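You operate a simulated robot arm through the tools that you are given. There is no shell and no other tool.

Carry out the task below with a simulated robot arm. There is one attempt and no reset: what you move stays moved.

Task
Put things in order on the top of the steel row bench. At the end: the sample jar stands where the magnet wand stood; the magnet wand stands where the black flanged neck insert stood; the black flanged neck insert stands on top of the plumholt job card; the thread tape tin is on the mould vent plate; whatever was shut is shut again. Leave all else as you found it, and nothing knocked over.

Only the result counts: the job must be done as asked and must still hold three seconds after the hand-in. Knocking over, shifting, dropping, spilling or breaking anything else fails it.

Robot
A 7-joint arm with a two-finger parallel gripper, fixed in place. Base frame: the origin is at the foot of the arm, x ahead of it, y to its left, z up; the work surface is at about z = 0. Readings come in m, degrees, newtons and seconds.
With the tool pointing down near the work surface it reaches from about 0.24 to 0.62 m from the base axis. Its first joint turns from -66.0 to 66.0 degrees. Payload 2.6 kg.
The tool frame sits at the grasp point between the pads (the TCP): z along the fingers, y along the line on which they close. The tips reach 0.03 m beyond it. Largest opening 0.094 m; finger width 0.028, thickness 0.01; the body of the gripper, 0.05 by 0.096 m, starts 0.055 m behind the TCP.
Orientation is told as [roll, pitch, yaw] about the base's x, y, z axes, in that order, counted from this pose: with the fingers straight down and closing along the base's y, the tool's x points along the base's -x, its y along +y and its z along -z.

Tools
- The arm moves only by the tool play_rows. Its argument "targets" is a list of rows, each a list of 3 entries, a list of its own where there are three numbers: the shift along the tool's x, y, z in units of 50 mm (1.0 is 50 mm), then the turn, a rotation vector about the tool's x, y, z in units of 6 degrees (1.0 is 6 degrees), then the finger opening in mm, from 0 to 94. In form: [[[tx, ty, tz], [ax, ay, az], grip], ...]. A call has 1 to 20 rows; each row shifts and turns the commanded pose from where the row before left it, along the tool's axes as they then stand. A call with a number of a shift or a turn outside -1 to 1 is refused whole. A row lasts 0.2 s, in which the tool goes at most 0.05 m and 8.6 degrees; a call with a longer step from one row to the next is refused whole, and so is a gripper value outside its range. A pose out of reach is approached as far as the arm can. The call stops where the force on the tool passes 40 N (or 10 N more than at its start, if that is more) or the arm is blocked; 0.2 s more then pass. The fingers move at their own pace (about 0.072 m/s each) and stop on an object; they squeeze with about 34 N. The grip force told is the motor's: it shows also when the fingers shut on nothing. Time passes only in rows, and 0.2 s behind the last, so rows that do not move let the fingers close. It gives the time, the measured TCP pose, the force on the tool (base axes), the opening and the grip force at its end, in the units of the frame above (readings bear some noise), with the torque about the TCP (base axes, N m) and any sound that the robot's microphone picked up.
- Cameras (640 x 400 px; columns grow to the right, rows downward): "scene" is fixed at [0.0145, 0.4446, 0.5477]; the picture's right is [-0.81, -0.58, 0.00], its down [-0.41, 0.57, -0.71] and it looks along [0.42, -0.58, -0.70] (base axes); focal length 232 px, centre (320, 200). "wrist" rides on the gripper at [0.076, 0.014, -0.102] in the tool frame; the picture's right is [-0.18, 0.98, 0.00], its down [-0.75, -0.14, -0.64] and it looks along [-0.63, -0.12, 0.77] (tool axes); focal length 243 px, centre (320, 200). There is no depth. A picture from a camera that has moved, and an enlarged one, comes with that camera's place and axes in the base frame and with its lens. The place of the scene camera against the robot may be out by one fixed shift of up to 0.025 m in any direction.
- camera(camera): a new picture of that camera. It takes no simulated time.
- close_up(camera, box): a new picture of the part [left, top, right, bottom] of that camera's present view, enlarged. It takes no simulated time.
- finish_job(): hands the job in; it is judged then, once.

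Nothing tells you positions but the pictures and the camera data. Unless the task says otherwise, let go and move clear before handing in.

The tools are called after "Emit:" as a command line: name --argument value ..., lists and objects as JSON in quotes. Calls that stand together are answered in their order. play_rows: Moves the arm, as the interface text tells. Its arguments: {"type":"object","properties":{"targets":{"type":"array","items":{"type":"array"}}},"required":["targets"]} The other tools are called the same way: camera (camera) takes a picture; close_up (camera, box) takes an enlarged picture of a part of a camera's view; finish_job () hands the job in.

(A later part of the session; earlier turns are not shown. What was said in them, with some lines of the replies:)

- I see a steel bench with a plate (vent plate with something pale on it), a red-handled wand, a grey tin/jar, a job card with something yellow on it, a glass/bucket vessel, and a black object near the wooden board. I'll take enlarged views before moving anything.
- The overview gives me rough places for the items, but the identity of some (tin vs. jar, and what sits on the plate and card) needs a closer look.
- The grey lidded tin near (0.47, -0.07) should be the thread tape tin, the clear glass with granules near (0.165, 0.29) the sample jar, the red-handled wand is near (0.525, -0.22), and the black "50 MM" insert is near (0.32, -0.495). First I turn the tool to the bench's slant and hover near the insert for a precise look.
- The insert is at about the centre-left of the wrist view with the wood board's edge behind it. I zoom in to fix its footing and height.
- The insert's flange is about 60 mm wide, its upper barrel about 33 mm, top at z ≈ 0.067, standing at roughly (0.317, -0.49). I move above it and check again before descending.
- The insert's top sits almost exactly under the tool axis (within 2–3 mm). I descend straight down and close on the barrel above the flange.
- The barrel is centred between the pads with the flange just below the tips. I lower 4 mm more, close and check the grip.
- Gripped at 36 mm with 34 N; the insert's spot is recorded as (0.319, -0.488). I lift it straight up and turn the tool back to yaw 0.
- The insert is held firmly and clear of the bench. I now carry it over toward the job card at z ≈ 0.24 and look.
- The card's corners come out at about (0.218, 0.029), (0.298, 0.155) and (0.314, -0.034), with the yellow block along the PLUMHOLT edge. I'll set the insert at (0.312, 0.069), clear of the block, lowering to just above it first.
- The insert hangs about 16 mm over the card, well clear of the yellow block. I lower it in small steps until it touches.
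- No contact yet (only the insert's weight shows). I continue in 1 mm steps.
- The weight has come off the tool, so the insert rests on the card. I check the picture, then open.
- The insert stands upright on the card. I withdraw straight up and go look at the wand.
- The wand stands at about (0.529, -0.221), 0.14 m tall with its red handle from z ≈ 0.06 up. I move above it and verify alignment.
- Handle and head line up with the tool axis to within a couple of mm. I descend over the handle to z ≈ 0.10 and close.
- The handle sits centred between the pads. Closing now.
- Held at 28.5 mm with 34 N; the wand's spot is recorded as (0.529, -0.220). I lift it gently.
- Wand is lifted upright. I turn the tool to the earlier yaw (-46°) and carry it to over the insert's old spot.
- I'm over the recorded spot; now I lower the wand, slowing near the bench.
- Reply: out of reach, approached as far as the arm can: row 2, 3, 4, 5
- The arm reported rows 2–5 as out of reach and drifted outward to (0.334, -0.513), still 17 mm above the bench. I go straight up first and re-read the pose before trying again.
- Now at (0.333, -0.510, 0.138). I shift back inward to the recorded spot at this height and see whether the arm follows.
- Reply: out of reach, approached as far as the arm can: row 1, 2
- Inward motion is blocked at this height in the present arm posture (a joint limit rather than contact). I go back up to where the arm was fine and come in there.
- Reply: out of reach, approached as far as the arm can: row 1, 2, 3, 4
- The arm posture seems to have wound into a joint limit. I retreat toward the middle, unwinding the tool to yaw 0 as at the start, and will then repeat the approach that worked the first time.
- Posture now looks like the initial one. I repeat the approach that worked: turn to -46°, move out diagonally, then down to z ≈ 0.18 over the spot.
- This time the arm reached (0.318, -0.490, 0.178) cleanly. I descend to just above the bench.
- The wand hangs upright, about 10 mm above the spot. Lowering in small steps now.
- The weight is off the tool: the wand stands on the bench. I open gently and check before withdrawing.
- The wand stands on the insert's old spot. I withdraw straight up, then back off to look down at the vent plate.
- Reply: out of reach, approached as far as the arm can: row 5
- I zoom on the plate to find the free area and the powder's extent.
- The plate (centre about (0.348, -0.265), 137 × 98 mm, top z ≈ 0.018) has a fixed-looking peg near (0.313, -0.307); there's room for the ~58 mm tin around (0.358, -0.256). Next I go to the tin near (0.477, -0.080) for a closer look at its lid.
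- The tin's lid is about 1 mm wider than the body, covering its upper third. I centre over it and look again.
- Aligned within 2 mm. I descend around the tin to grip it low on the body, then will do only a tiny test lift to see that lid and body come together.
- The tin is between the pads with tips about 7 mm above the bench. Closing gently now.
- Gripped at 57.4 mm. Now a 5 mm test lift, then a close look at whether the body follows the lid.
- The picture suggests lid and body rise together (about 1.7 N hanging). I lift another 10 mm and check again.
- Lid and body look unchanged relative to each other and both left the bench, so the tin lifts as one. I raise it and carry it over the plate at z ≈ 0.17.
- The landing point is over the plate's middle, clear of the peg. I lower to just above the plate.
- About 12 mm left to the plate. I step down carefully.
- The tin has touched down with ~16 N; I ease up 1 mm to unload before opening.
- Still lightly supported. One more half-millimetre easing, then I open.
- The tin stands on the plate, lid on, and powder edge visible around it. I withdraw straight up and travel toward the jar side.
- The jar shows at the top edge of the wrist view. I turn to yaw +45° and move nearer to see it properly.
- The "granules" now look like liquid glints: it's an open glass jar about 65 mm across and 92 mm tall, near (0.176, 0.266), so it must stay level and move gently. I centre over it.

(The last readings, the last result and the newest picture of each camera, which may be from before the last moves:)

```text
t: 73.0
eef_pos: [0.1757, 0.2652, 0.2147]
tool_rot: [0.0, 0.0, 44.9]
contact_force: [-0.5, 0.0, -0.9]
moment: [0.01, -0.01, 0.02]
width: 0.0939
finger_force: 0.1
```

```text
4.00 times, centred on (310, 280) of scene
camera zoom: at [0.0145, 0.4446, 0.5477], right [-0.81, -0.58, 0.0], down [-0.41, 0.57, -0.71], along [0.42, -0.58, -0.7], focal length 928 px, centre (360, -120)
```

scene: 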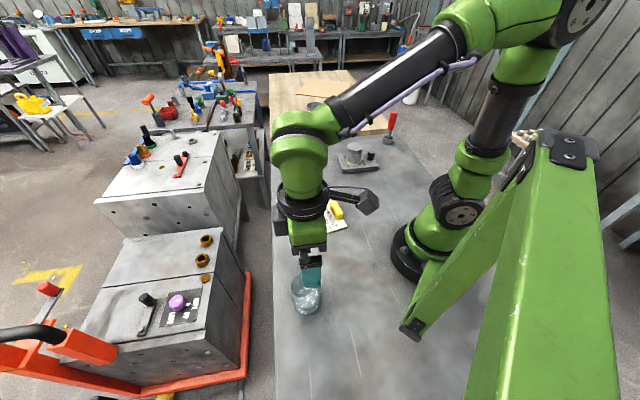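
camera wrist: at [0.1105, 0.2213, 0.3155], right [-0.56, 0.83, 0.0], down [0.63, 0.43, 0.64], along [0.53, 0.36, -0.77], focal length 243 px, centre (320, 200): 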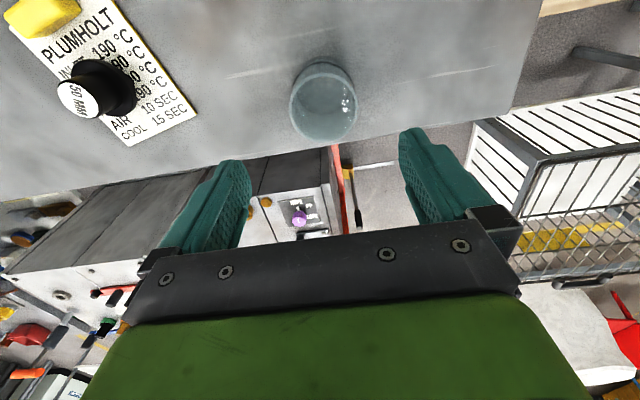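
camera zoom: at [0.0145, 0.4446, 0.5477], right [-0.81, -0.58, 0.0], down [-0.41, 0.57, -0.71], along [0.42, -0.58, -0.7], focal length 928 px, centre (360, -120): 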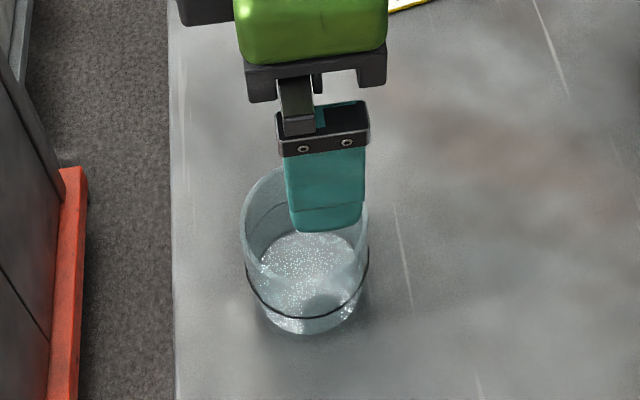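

The jar's rim is 3 mm off along the closing axis, which I correct while descending to grip at mid-height (rim will clear the palm by ~18 mm).

Emit:
play_rows --targets '[[[0, 0.066, 0.3], [0, 0, 0], 94], [[0, 0, 0.5], [0, 0, 0], 94], [[0, 0, 0.5], [0, 0, 0], 94], [[0, 0, 0.5], [0, 0, 0], 94], [[0, 0, 0.4], [0, 0, 0], 94], [[0, 0, 0], [0, 0, 0], 94]]'

Emit:
camera --camera "wrist"

Emit:
close_up --camera "scene" --box '[260, 230, 360, 330]'

```text
t: 74.4
eef_pos: [0.1731, 0.2688, 0.1029]
tool_rot: [-0.1, 0.0, 44.8]
contact_force: [-0.3, 0.2, 0.2]
moment: [-0.01, 0.0, 0.03]
width: 0.094
finger_force: 0.1
```

```text
taken
camera wrist: at [0.1081, 0.2242, 0.2054], right [-0.56, 0.83, 0.0], down [0.63, 0.43, 0.64], along [0.53, 0.36, -0.77], focal length 243 px, centre (320, 200)
```

wrist: 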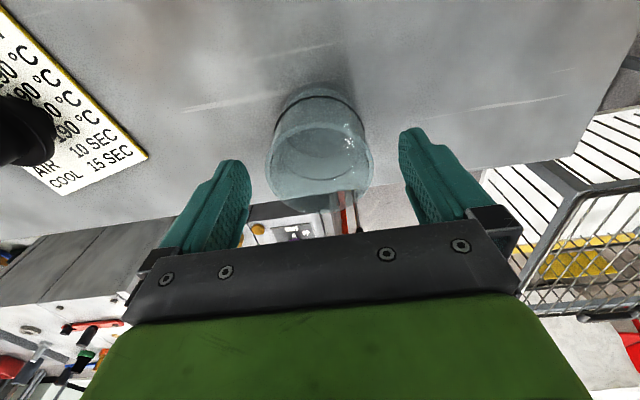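

```text
4.00 times, centred on (310, 280) of scene
camera zoom: at [0.0145, 0.4446, 0.5477], right [-0.81, -0.58, 0.0], down [-0.41, 0.57, -0.71], along [0.42, -0.58, -0.7], focal length 928 px, centre (360, -120)
```

zoom: 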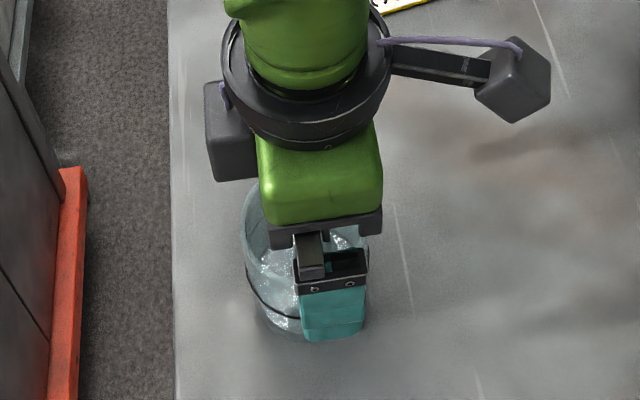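

Emit:
close_up --camera "wrist" --box '[240, 70, 400, 230]'

```text
2.50 times, centred on (320, 150) of wrist
camera zoom: at [0.1081, 0.2242, 0.2054], right [-0.56, 0.83, 0.0], down [0.63, 0.43, 0.64], along [0.53, 0.36, -0.77], focal length 606 px, centre (320, 325)
```

zoom: 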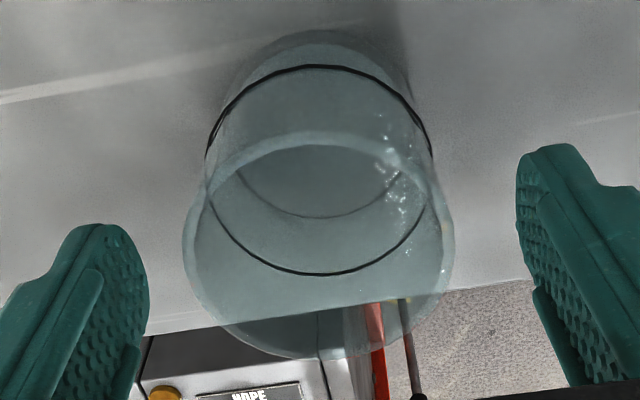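

The jar is centred to within about 1 mm. I finish the descent to z ≈ 0.052 and close slowly on it.

Emit:
play_rows --targets '[[[0, 0, 0.3], [0, 0, 0], 94], [[0, 0, 0.3], [0, 0, 0], 94], [[0, 0, 0.3], [0, 0, 0], 94], [[0, 0, 0.1], [0, 0, 0], 94], [[0, 0, 0], [0, 0, 0], 80], [[0, 0, 0], [0, 0, 0], 72], [[0, 0, 0], [0, 0, 0], 68], [[0, 0, 0], [0, 0, 0], 68]]'

Emit:
close_up --camera "wrist" --box '[220, 70, 420, 260]'

```text
t: 76.2
eef_pos: [0.174, 0.2691, 0.0531]
tool_rot: [0.1, 0.0, 44.9]
contact_force: [1.5, -0.4, -0.4]
moment: [-0.01, 0.0, -0.01]
width: 0.068
finger_force: 0.0
```

```text
2.11 times, centred on (320, 165) of wrist
camera zoom: at [0.1081, 0.2246, 0.1557], right [-0.56, 0.83, 0.0], down [0.63, 0.43, 0.64], along [0.53, 0.36, -0.77], focal length 511 px, centre (320, 274)
```

zoom: 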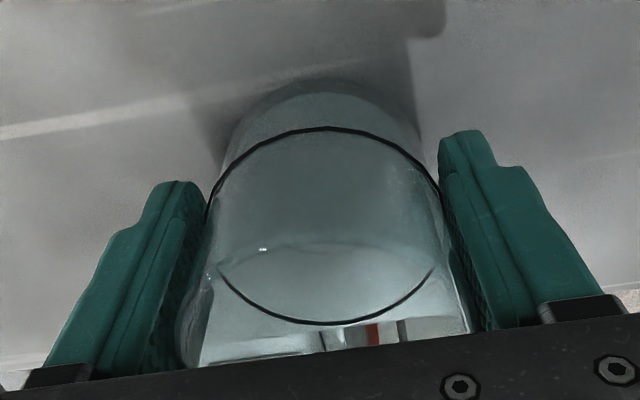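

The glass sits between the pads with even margins. I close the last few millimetres in small steps.

Emit:
play_rows --targets '[[[0, 0, 0], [0, 0, 0], 66], [[0, 0, 0], [0, 0, 0], 64], [[0, 0, 0], [0, 0, 0], 62], [[0, 0, 0], [0, 0, 0], 58], [[0, 0, 0], [0, 0, 0], 55], [[0, 0, 0], [0, 0, 0], 55]]'

Emit:
close_up --camera "wrist" --box '[220, 70, 420, 260]'

```text
t: 77.6
eef_pos: [0.1736, 0.2682, 0.054]
tool_rot: [-0.1, -0.1, 44.8]
contact_force: [0.0, 0.1, 0.5]
moment: [0.02, -0.02, 0.02]
width: 0.0642
finger_force: 33.6
```

```text
2.11 times, centred on (320, 165) of wrist
camera zoom: at [0.1082, 0.2246, 0.1558], right [-0.56, 0.83, 0.0], down [0.63, 0.43, 0.64], along [0.53, 0.36, -0.77], focal length 511 px, centre (320, 274)
```

zoom: 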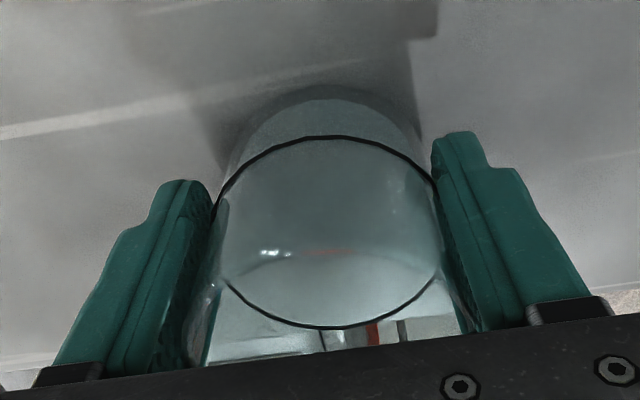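

Held at 64 mm with 34 N. I lift very smoothly to keep the liquid calm.

Emit:
play_rows --targets '[[[0, 0, -0.04], [0, 0, 0], 55], [[0, 0, -0.1], [0, 0, 0], 55], [[0, 0, -0.16], [0, 0, 0], 55], [[0, 0, -0.22], [0, 0, 0], 55], [[0, 0, -0.28], [0, 0, 0], 55], [[0, 0, -0.3], [0, 0, 0], 55], [[0, 0, -0.3], [0, 0, 0], 55], [[0, 0, -0.3], [0, 0, 0], 55], [[0, 0, -0.3], [0, 0, 0], 55], [[0, 0, -0.28], [0, 0, 0], 55], [[0, 0, -0.22], [0, 0, 0], 55], [[0, 0, -0.16], [0, 0, 0], 55], [[0, 0, -0.1], [0, 0, 0], 55], [[0, 0, -0.04], [0, 0, 0], 55], [[0, 0, 0], [0, 0, 0], 55]]'

Emit:
camera --camera "wrist"

Emit:
camera --camera "scene"

```text
t: 80.8
eef_pos: [0.1736, 0.2693, 0.1935]
tool_rot: [0.0, 0.1, 44.9]
contact_force: [0.2, 0.4, 0.0]
moment: [0.02, 0.01, 0.01]
width: 0.0639
finger_force: 34.3
```

```text
taken
camera wrist: at [0.1077, 0.2245, 0.2956], right [-0.56, 0.83, 0.0], down [0.63, 0.43, 0.64], along [0.53, 0.36, -0.77], focal length 243 px, centre (320, 200)
```

wrist: 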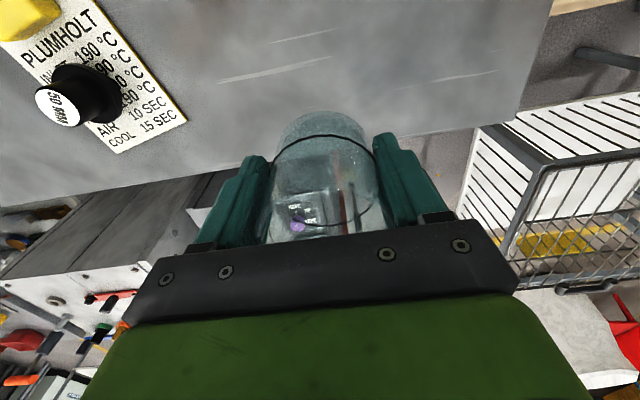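

```text
taken
```

scene: 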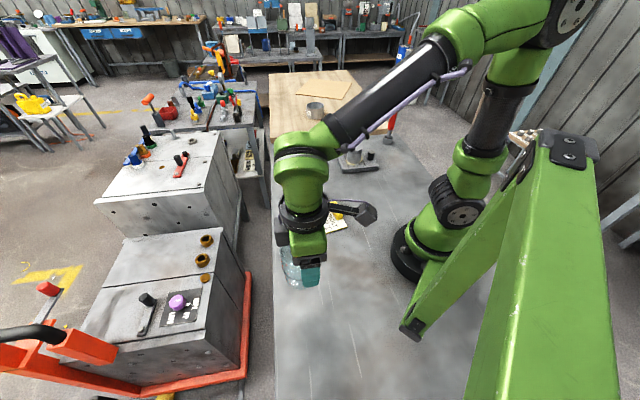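

The jar is off the bench and held upright. I carry it slowly toward the middle of the bench, passing well above the insert.

Emit:
play_rows --targets '[[[0.0163, -0.0783, 0], [0, 0, 0], 55], [[0.0325, -0.1566, 0], [0, 0, 0], 55], [[0.0488, -0.235, 0], [0, 0, 0], 55], [[0.065, -0.3133, 0], [0, 0, 0], 55], [[0.0837, -0.4033, 0], [0, 0, 0], 55], [[0.0837, -0.4033, 0], [0, 0, 0], 55], [[0.0837, -0.4033, 0], [0, 0, 0], 55], [[0.0837, -0.4033, 0], [0, 0, 0], 55], [[0.0837, -0.4033, 0], [0, 0, 0], 55], [[0.0837, -0.4033, 0], [0, 0, 0], 55], [[0.0837, -0.4033, 0], [0, 0, 0], 55], [[0.0837, -0.4033, 0], [0, 0, 0], 55], [[0.0837, -0.4033, 0], [0, 0, 0], 55], [[0.0837, -0.4033, 0], [0, 0, 0], 55], [[0.065, -0.3133, 0], [0, 0, 0], 55], [[0.0488, -0.235, 0], [0, 0, 0], 55], [[0.0325, -0.1566, 0], [0, 0, 0], 55], [[0.0163, -0.0783, 0], [0, 0, 0], 55], [[0, 0, 0], [0, 0, 0], 55]]'

Emit:
camera --camera "scene"

```text
t: 84.8
eef_pos: [0.3291, 0.0287, 0.1949]
tool_rot: [0.0, -0.1, 44.9]
contact_force: [0.3, 0.2, -0.9]
moment: [0.0, 0.0, 0.02]
width: 0.0638
finger_force: 34.2
```

```text
taken
```

scene: 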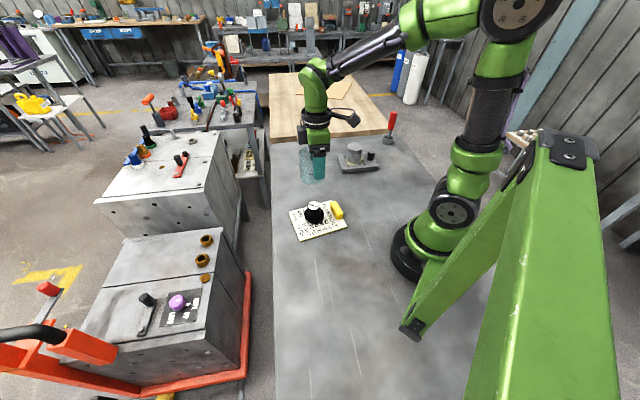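

Jar steady at (0.329, 0.029). I rotate slowly back to yaw 0.

Emit:
play_rows --targets '[[[0, 0, 0], [0, 0, 0.2], 55], [[0, 0, 0], [0, 0, 0.4], 55], [[0, 0, 0], [0, 0, 0.6], 55], [[0, 0, 0], [0, 0, 0.7257], 55], [[0, 0, 0], [0, 0, 0.7257], 55], [[0, 0, 0], [0, 0, 0.7257], 55], [[0, 0, 0], [0, 0, 0.7257], 55], [[0, 0, 0], [0, 0, 0.7257], 55], [[0, 0, 0], [0, 0, 0.7257], 55], [[0, 0, 0], [0, 0, 0.7257], 55], [[0, 0, 0], [0, 0, 0.6], 55], [[0, 0, 0], [0, 0, 0.4], 55], [[0, 0, 0], [0, 0, 0.2], 55], [[0, 0, 0], [0, 0, 0], 55]]'

Emit:
camera --camera "wrist"

```text
t: 87.8
eef_pos: [0.3292, 0.0287, 0.1929]
tool_rot: [-0.1, -0.1, 0.0]
contact_force: [0.6, -0.3, -0.4]
moment: [0.0, 0.01, -0.03]
width: 0.0635
finger_force: 33.7
```

```text
taken
camera wrist: at [0.2522, 0.0425, 0.2954], right [0.18, 0.98, 0.0], down [0.75, -0.14, 0.64], along [0.63, -0.12, -0.77], focal length 243 px, centre (320, 200)
```

wrist: 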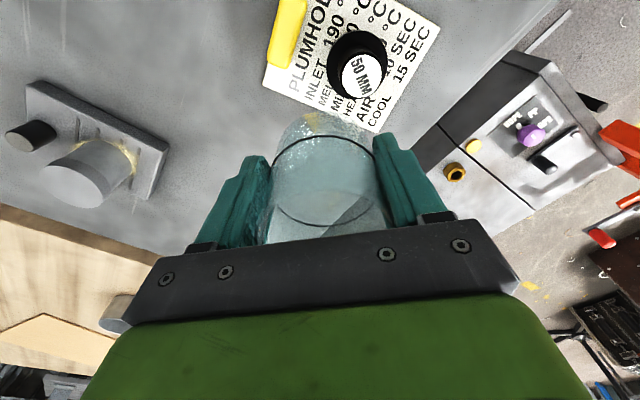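

All steady. Now the slow move to over the wand's old spot at (0.529, -0.2205).

Emit:
play_rows --targets '[[[-0.0501, -0.0624, 0], [0, 0, 0], 55], [[-0.1002, -0.1247, 0], [0, 0, 0], 55], [[-0.1502, -0.1871, 0], [0, 0, 0], 55], [[-0.2003, -0.2494, 0], [0, 0, 0], 55], [[-0.2498, -0.311, 0], [0, 0, 0], 55], [[-0.2498, -0.311, 0], [0, 0, 0], 55], [[-0.2498, -0.311, 0], [0, 0, 0], 55], [[-0.2498, -0.311, 0], [0, 0, 0], 55], [[-0.2498, -0.311, 0], [0, 0, 0], 55], [[-0.2498, -0.311, 0], [0, 0, 0], 55], [[-0.2498, -0.311, 0], [0, 0, 0], 55], [[-0.2498, -0.311, 0], [0, 0, 0], 55], [[-0.2498, -0.311, 0], [0, 0, 0], 55], [[-0.2498, -0.311, 0], [0, 0, 0], 55], [[-0.2498, -0.311, 0], [0, 0, 0], 55], [[-0.2498, -0.311, 0], [0, 0, 0], 55], [[-0.2003, -0.2494, 0], [0, 0, 0], 55], [[-0.1502, -0.1871, 0], [0, 0, 0], 55], [[-0.1002, -0.1247, 0], [0, 0, 0], 55], [[-0.0501, -0.0624, 0], [0, 0, 0], 55]]'

Emit:
camera --camera "scene"

Emit:
camera --camera "wrist"

```text
t: 92.0
eef_pos: [0.5304, -0.2214, 0.1942]
tool_rot: [0.0, 0.0, -0.1]
contact_force: [0.0, -0.3, -0.9]
moment: [0.01, 0.02, 0.0]
width: 0.0633
finger_force: 34.0
```

```text
taken
```

scene: 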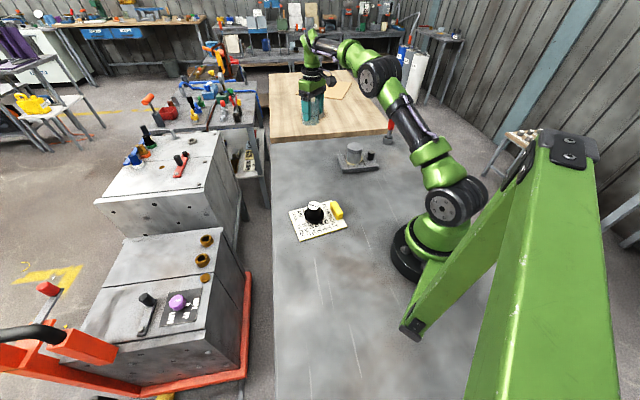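

```text
taken
camera wrist: at [0.4525, -0.2074, 0.2957], right [0.18, 0.98, 0.0], down [0.75, -0.14, 0.64], along [0.63, -0.12, -0.77], focal length 243 px, centre (320, 200)
```

wrist: 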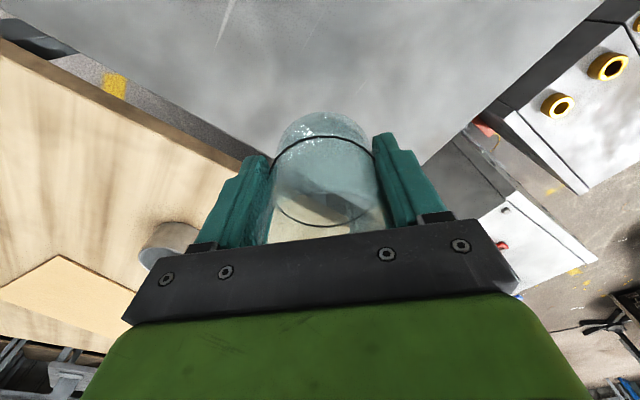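

The jar is over the target spot. I lower it smoothly to about 1 cm above the bench.

Emit:
play_rows --targets '[[[0.01, 0.006, 0.06], [0, 0, 0], 55], [[0.01, 0.006, 0.14], [0, 0, 0], 55], [[0.008, 0.006, 0.22], [0, 0, 0], 55], [[0, 0, 0.28], [0, 0, 0], 55], [[0, 0, 0.3], [0, 0, 0], 55], [[0, 0, 0.3], [0, 0, 0], 55], [[0, 0, 0.3], [0, 0, 0], 55], [[0, 0, 0.3], [0, 0, 0], 55], [[0, 0, 0.26], [0, 0, 0], 55], [[0, 0, 0.2], [0, 0, 0], 55], [[0, 0, 0.14], [0, 0, 0], 55], [[0, 0, 0.06], [0, 0, 0], 55], [[0, 0, 0], [0, 0, 0], 55]]'

Emit:
close_up --camera "scene" --box '[270, 90, 350, 180]'

Emit:
camera --camera "wrist"

```text
t: 94.8
eef_pos: [0.5274, -0.2202, 0.0667]
tool_rot: [0.0, 0.0, 0.0]
contact_force: [0.3, 0.1, -0.7]
moment: [0.0, 0.03, -0.01]
width: 0.0633
finger_force: 33.8
```

```text
4.44 times, centred on (310, 135) of scene
camera zoom: at [0.0145, 0.4446, 0.5477], right [-0.81, -0.58, 0.0], down [-0.41, 0.57, -0.71], along [0.42, -0.58, -0.7], focal length 1030 px, centre (364, 489)
```

zoom: 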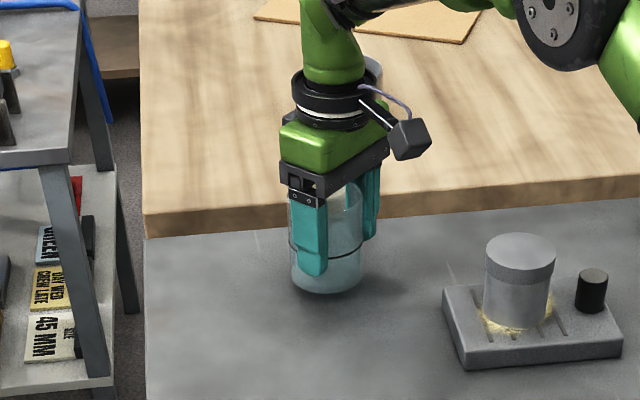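

```text
taken
camera wrist: at [0.4512, -0.2063, 0.1675], right [0.18, 0.98, 0.0], down [0.75, -0.14, 0.64], along [0.63, -0.12, -0.77], focal length 243 px, centre (320, 200)
```

wrist: 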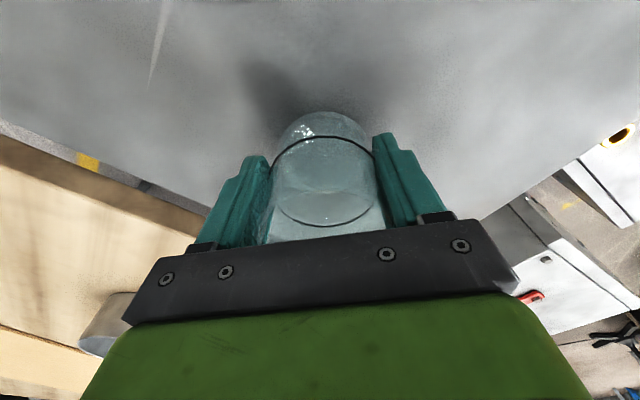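

About 13 mm to go; I step down gently, watching the force.

Emit:
play_rows --targets '[[[0, 0, 0.06], [0, 0, 0], 55], [[0, 0, 0.08], [0, 0, 0], 55], [[0, 0, 0.04], [0, 0, 0], 55], [[0, 0, 0.02], [0, 0, 0], 55], [[0, 0, 0], [0, 0, 0], 55]]'

```text
t: 96.0
eef_pos: [0.528, -0.221, 0.0558]
tool_rot: [-0.1, 0.0, 0.0]
contact_force: [0.4, 0.1, -0.3]
moment: [0.0, 0.01, -0.04]
width: 0.0635
finger_force: 34.3
```

Emit:
play_rows --targets '[[[0, 0, 0.02], [0, 0, 0], 55], [[0, 0, 0.02], [0, 0, 0], 55], [[0, 0, 0], [0, 0, 0], 55]]'

```text
t: 96.8
eef_pos: [0.5293, -0.2201, 0.0536]
tool_rot: [0.1, 0.0, 0.0]
contact_force: [0.1, -1.1, -0.1]
moment: [-0.01, -0.02, 0.02]
width: 0.0634
finger_force: 33.9
```

No clear contact yet; one more millimetre at a time.

Emit:
play_rows --targets '[[[0, 0, 0.02], [0, 0, 0], 55], [[0, 0, 0], [0, 0, 0], 55]]'

Emit:
close_up --camera "scene" --box '[290, 110, 340, 170]'

```text
t: 97.4
eef_pos: [0.5302, -0.2203, 0.0532]
tool_rot: [0.0, -0.1, 0.0]
contact_force: [-0.9, 1.4, 8.0]
moment: [0.05, 0.13, 0.04]
width: 0.0634
finger_force: 34.1
```

```text
6.67 times, centred on (315, 140) of scene
camera zoom: at [0.0144, 0.4447, 0.5477], right [-0.81, -0.58, 0.0], down [-0.41, 0.57, -0.71], along [0.42, -0.58, -0.7], focal length 1546 px, centre (353, 600)
```

zoom: 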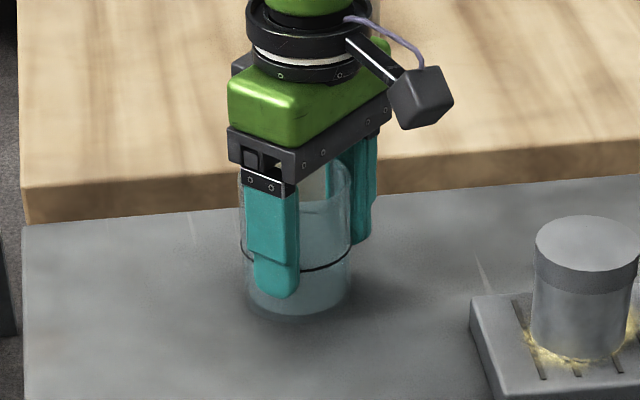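

Contact confirmed (8 N up). I ease up half a millimetre and open slowly.

Emit:
play_rows --targets '[[[0, 0, -0.008], [0, 0, 0], 55], [[0, 0, 0], [0, 0, 0], 60], [[0, 0, 0], [0, 0, 0], 64], [[0, 0, 0], [0, 0, 0], 66], [[0, 0, 0], [0, 0, 0], 70], [[0, 0, 0], [0, 0, 0], 76], [[0, 0, 0], [0, 0, 0], 82], [[0, 0, 0], [0, 0, 0], 86], [[0, 0, 0], [0, 0, 0], 86]]'

Emit:
close_up --camera "scene" --box '[290, 110, 340, 170]'

Emit:
camera --camera "wrist"

```text
t: 99.4
eef_pos: [0.5287, -0.2205, 0.0531]
tool_rot: [0.1, 0.0, 0.0]
contact_force: [0.5, 0.3, -0.3]
moment: [-0.02, -0.02, 0.01]
width: 0.086
finger_force: 0.1
```

```text
6.67 times, centred on (315, 140) of scene
camera zoom: at [0.0145, 0.4446, 0.5477], right [-0.81, -0.58, 0.0], down [-0.41, 0.57, -0.71], along [0.42, -0.58, -0.7], focal length 1546 px, centre (353, 600)
```

zoom: 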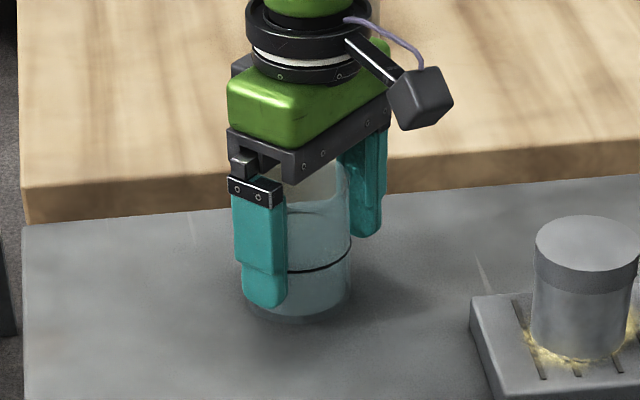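

```text
taken
camera wrist: at [0.4508, -0.2058, 0.1552], right [0.18, 0.98, 0.0], down [0.75, -0.14, 0.64], along [0.63, -0.12, -0.77], focal length 243 px, centre (320, 200)
```

wrist: 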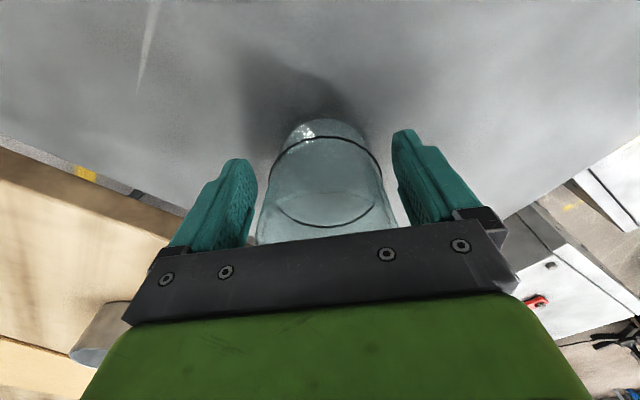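

The jar stands free. I open fully and withdraw straight up, then back away to a clear pose.

Emit:
play_rows --targets '[[[0, 0, 0], [0, 0, 0], 94], [[0, 0, 0], [0, 0, 0], 94], [[0, 0, -0.1], [0, 0, 0], 94], [[0, 0, -0.3], [0, 0, 0], 94], [[0, 0, -0.4], [0, 0, 0], 94], [[0, 0, -0.5], [0, 0, 0], 94], [[0, 0, -0.6], [0, 0, 0], 94], [[0, 0, -0.7], [0, 0, 0], 94], [[0, 0, -0.5], [0, 0, 0], 94], [[0.6, 0.3, -0.3], [0, 0, 0], 94], [[0.7, 0.4, -0.3], [0, 0, 0], 94], [[0.7, 0.4, -0.3], [0, 0, 0], 94], [[0.7, 0.4, -0.3], [0, 0, 0], 94], [[0.6, 0.2, -0.1], [0, 0, 0], 94], [[0, 0, 0], [0, 0, 0], 94]]'

Emit:
camera --camera "scene"

Emit:
camera --camera "wrist"

```text
t: 102.6
eef_pos: [0.3634, -0.1344, 0.2744]
tool_rot: [0.0, -0.1, 0.0]
contact_force: [-0.4, -0.2, -0.4]
moment: [0.02, -0.01, 0.01]
width: 0.0942
finger_force: 0.0
```

```text
taken
```

scene: 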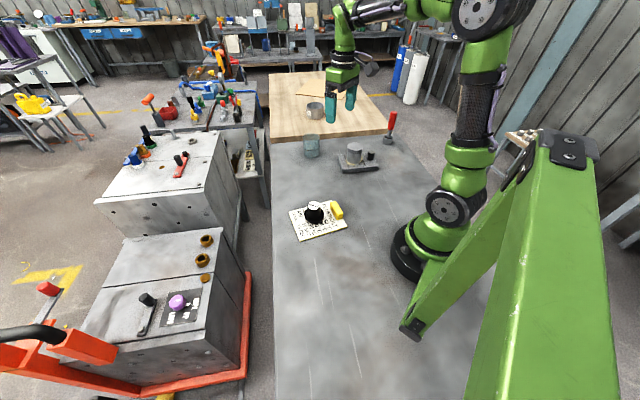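

```text
taken
camera wrist: at [0.2855, -0.1207, 0.3759], right [0.18, 0.98, 0.0], down [0.75, -0.14, 0.64], along [0.63, -0.12, -0.77], focal length 243 px, centre (320, 200)
```

wrist: 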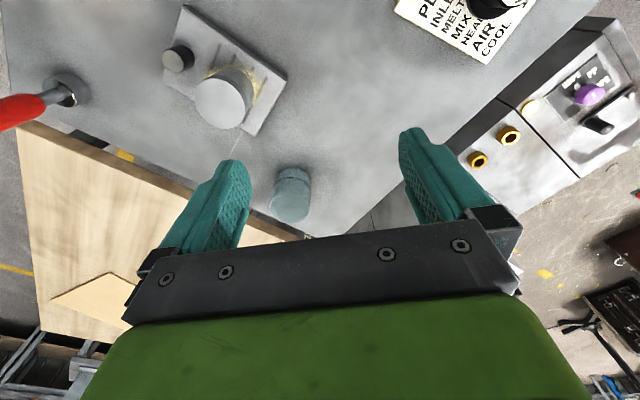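

Everything appears placed. I check each item at close range before handing in.

Emit:
close_up --camera "scene" --box '[260, 90, 420, 190]'

Emit:
close_up --camera "scene" --box '[260, 180, 420, 330]'

Emit:
close_up --camera "scene" --box '[330, 130, 390, 180]'

Emit:
close_up --camera "wrist" --box '[0, 0, 330, 240]'

```text
4.00 times, centred on (340, 140) of scene
camera zoom: at [0.0145, 0.4447, 0.5477], right [-0.81, -0.58, 0.0], down [-0.41, 0.57, -0.71], along [0.42, -0.58, -0.7], focal length 928 px, centre (240, 440)
```

zoom: 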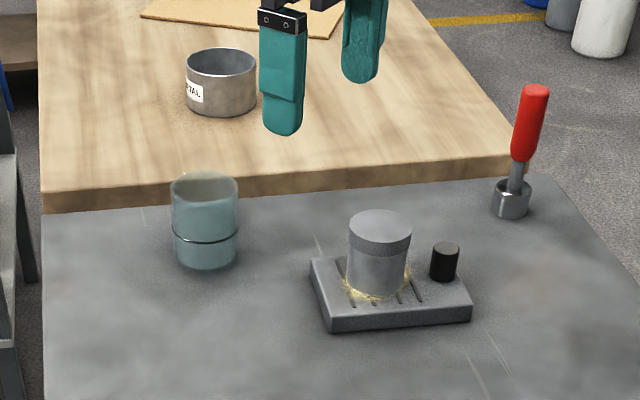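

```text
2.67 times, centred on (340, 255) of scene
camera zoom: at [0.0145, 0.4447, 0.5477], right [-0.81, -0.58, 0.0], down [-0.41, 0.57, -0.71], along [0.42, -0.58, -0.7], focal length 618 px, centre (267, 53)
```

zoom: 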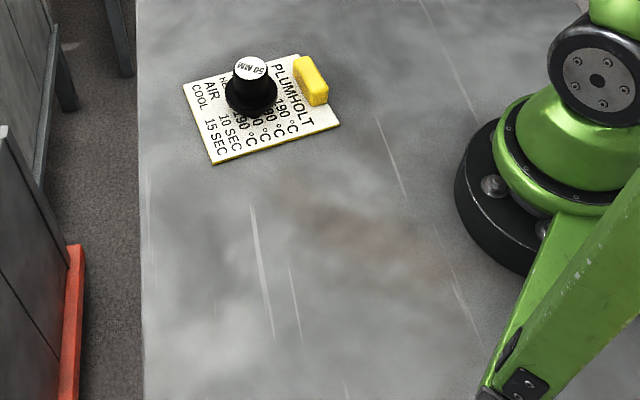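

```text
8.00 times, centred on (360, 155) of scene
camera zoom: at [0.0145, 0.4447, 0.5477], right [-0.81, -0.58, 0.0], down [-0.41, 0.57, -0.71], along [0.42, -0.58, -0.7], focal length 1855 px, centre (0, 560)
```

zoom: 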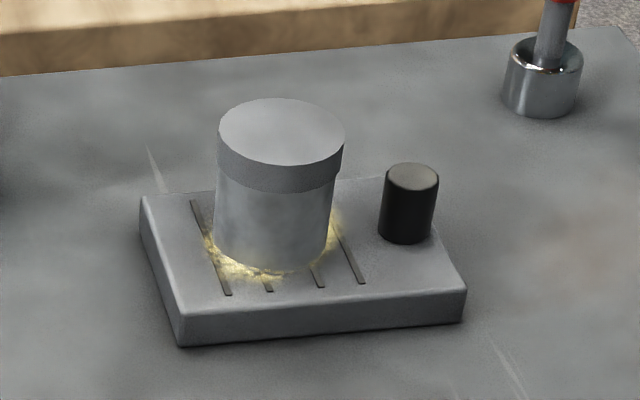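

```text
1.67 times, centred on (165, 120) of wrist
camera zoom: at [0.2855, -0.1207, 0.3759], right [0.18, 0.98, 0.0], down [0.75, -0.14, 0.64], along [0.63, -0.12, -0.77], focal length 404 px, centre (578, 333)
```

zoom: 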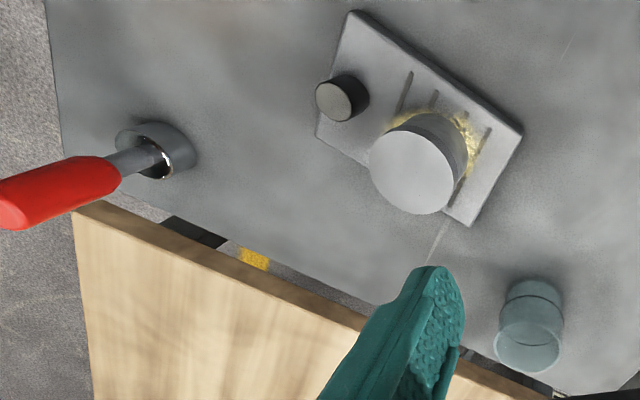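

All four items are in place and upright: the glass sample jar is on the wand's old spot, and the wand is on the insert's old spot. The insert stands on the job card and the lidded tin sits on the vent plate. The plate, card, yellow block and metal cup look unmoved, and the gripper is open and clear, so I hand in.

Emit:
finish_job

```text
The job is handed in.
```

The job is handed in. In the last pictures before hand-in, everything stood where you asked and nothing was knocked over or spilled.

- **Sample jar:** it stands where the magnet wand stood, within a few millimetres. I took the open glass jar to be the sample jar.
- **Magnet wand:** it stands upright where the black flanged neck insert stood. On the first attempt the arm ran out of reach while lowering the wand, so I backed off and came in again. The wand touched nothing on the way.
- **Black flanged neck insert:** it stands on the plumholt job card, clear of the yellow block.
- **Thread tape tin:** it is on the mould vent plate with its lid still on. I took the grey lidded tin to be the thread tape tin. The plate has a patch of pale powder too large to avoid, so the tin sits partly on it.

The vent plate, its peg, the job card and the cup on the wooden table look unmoved. The gripper is open and clear of everything.
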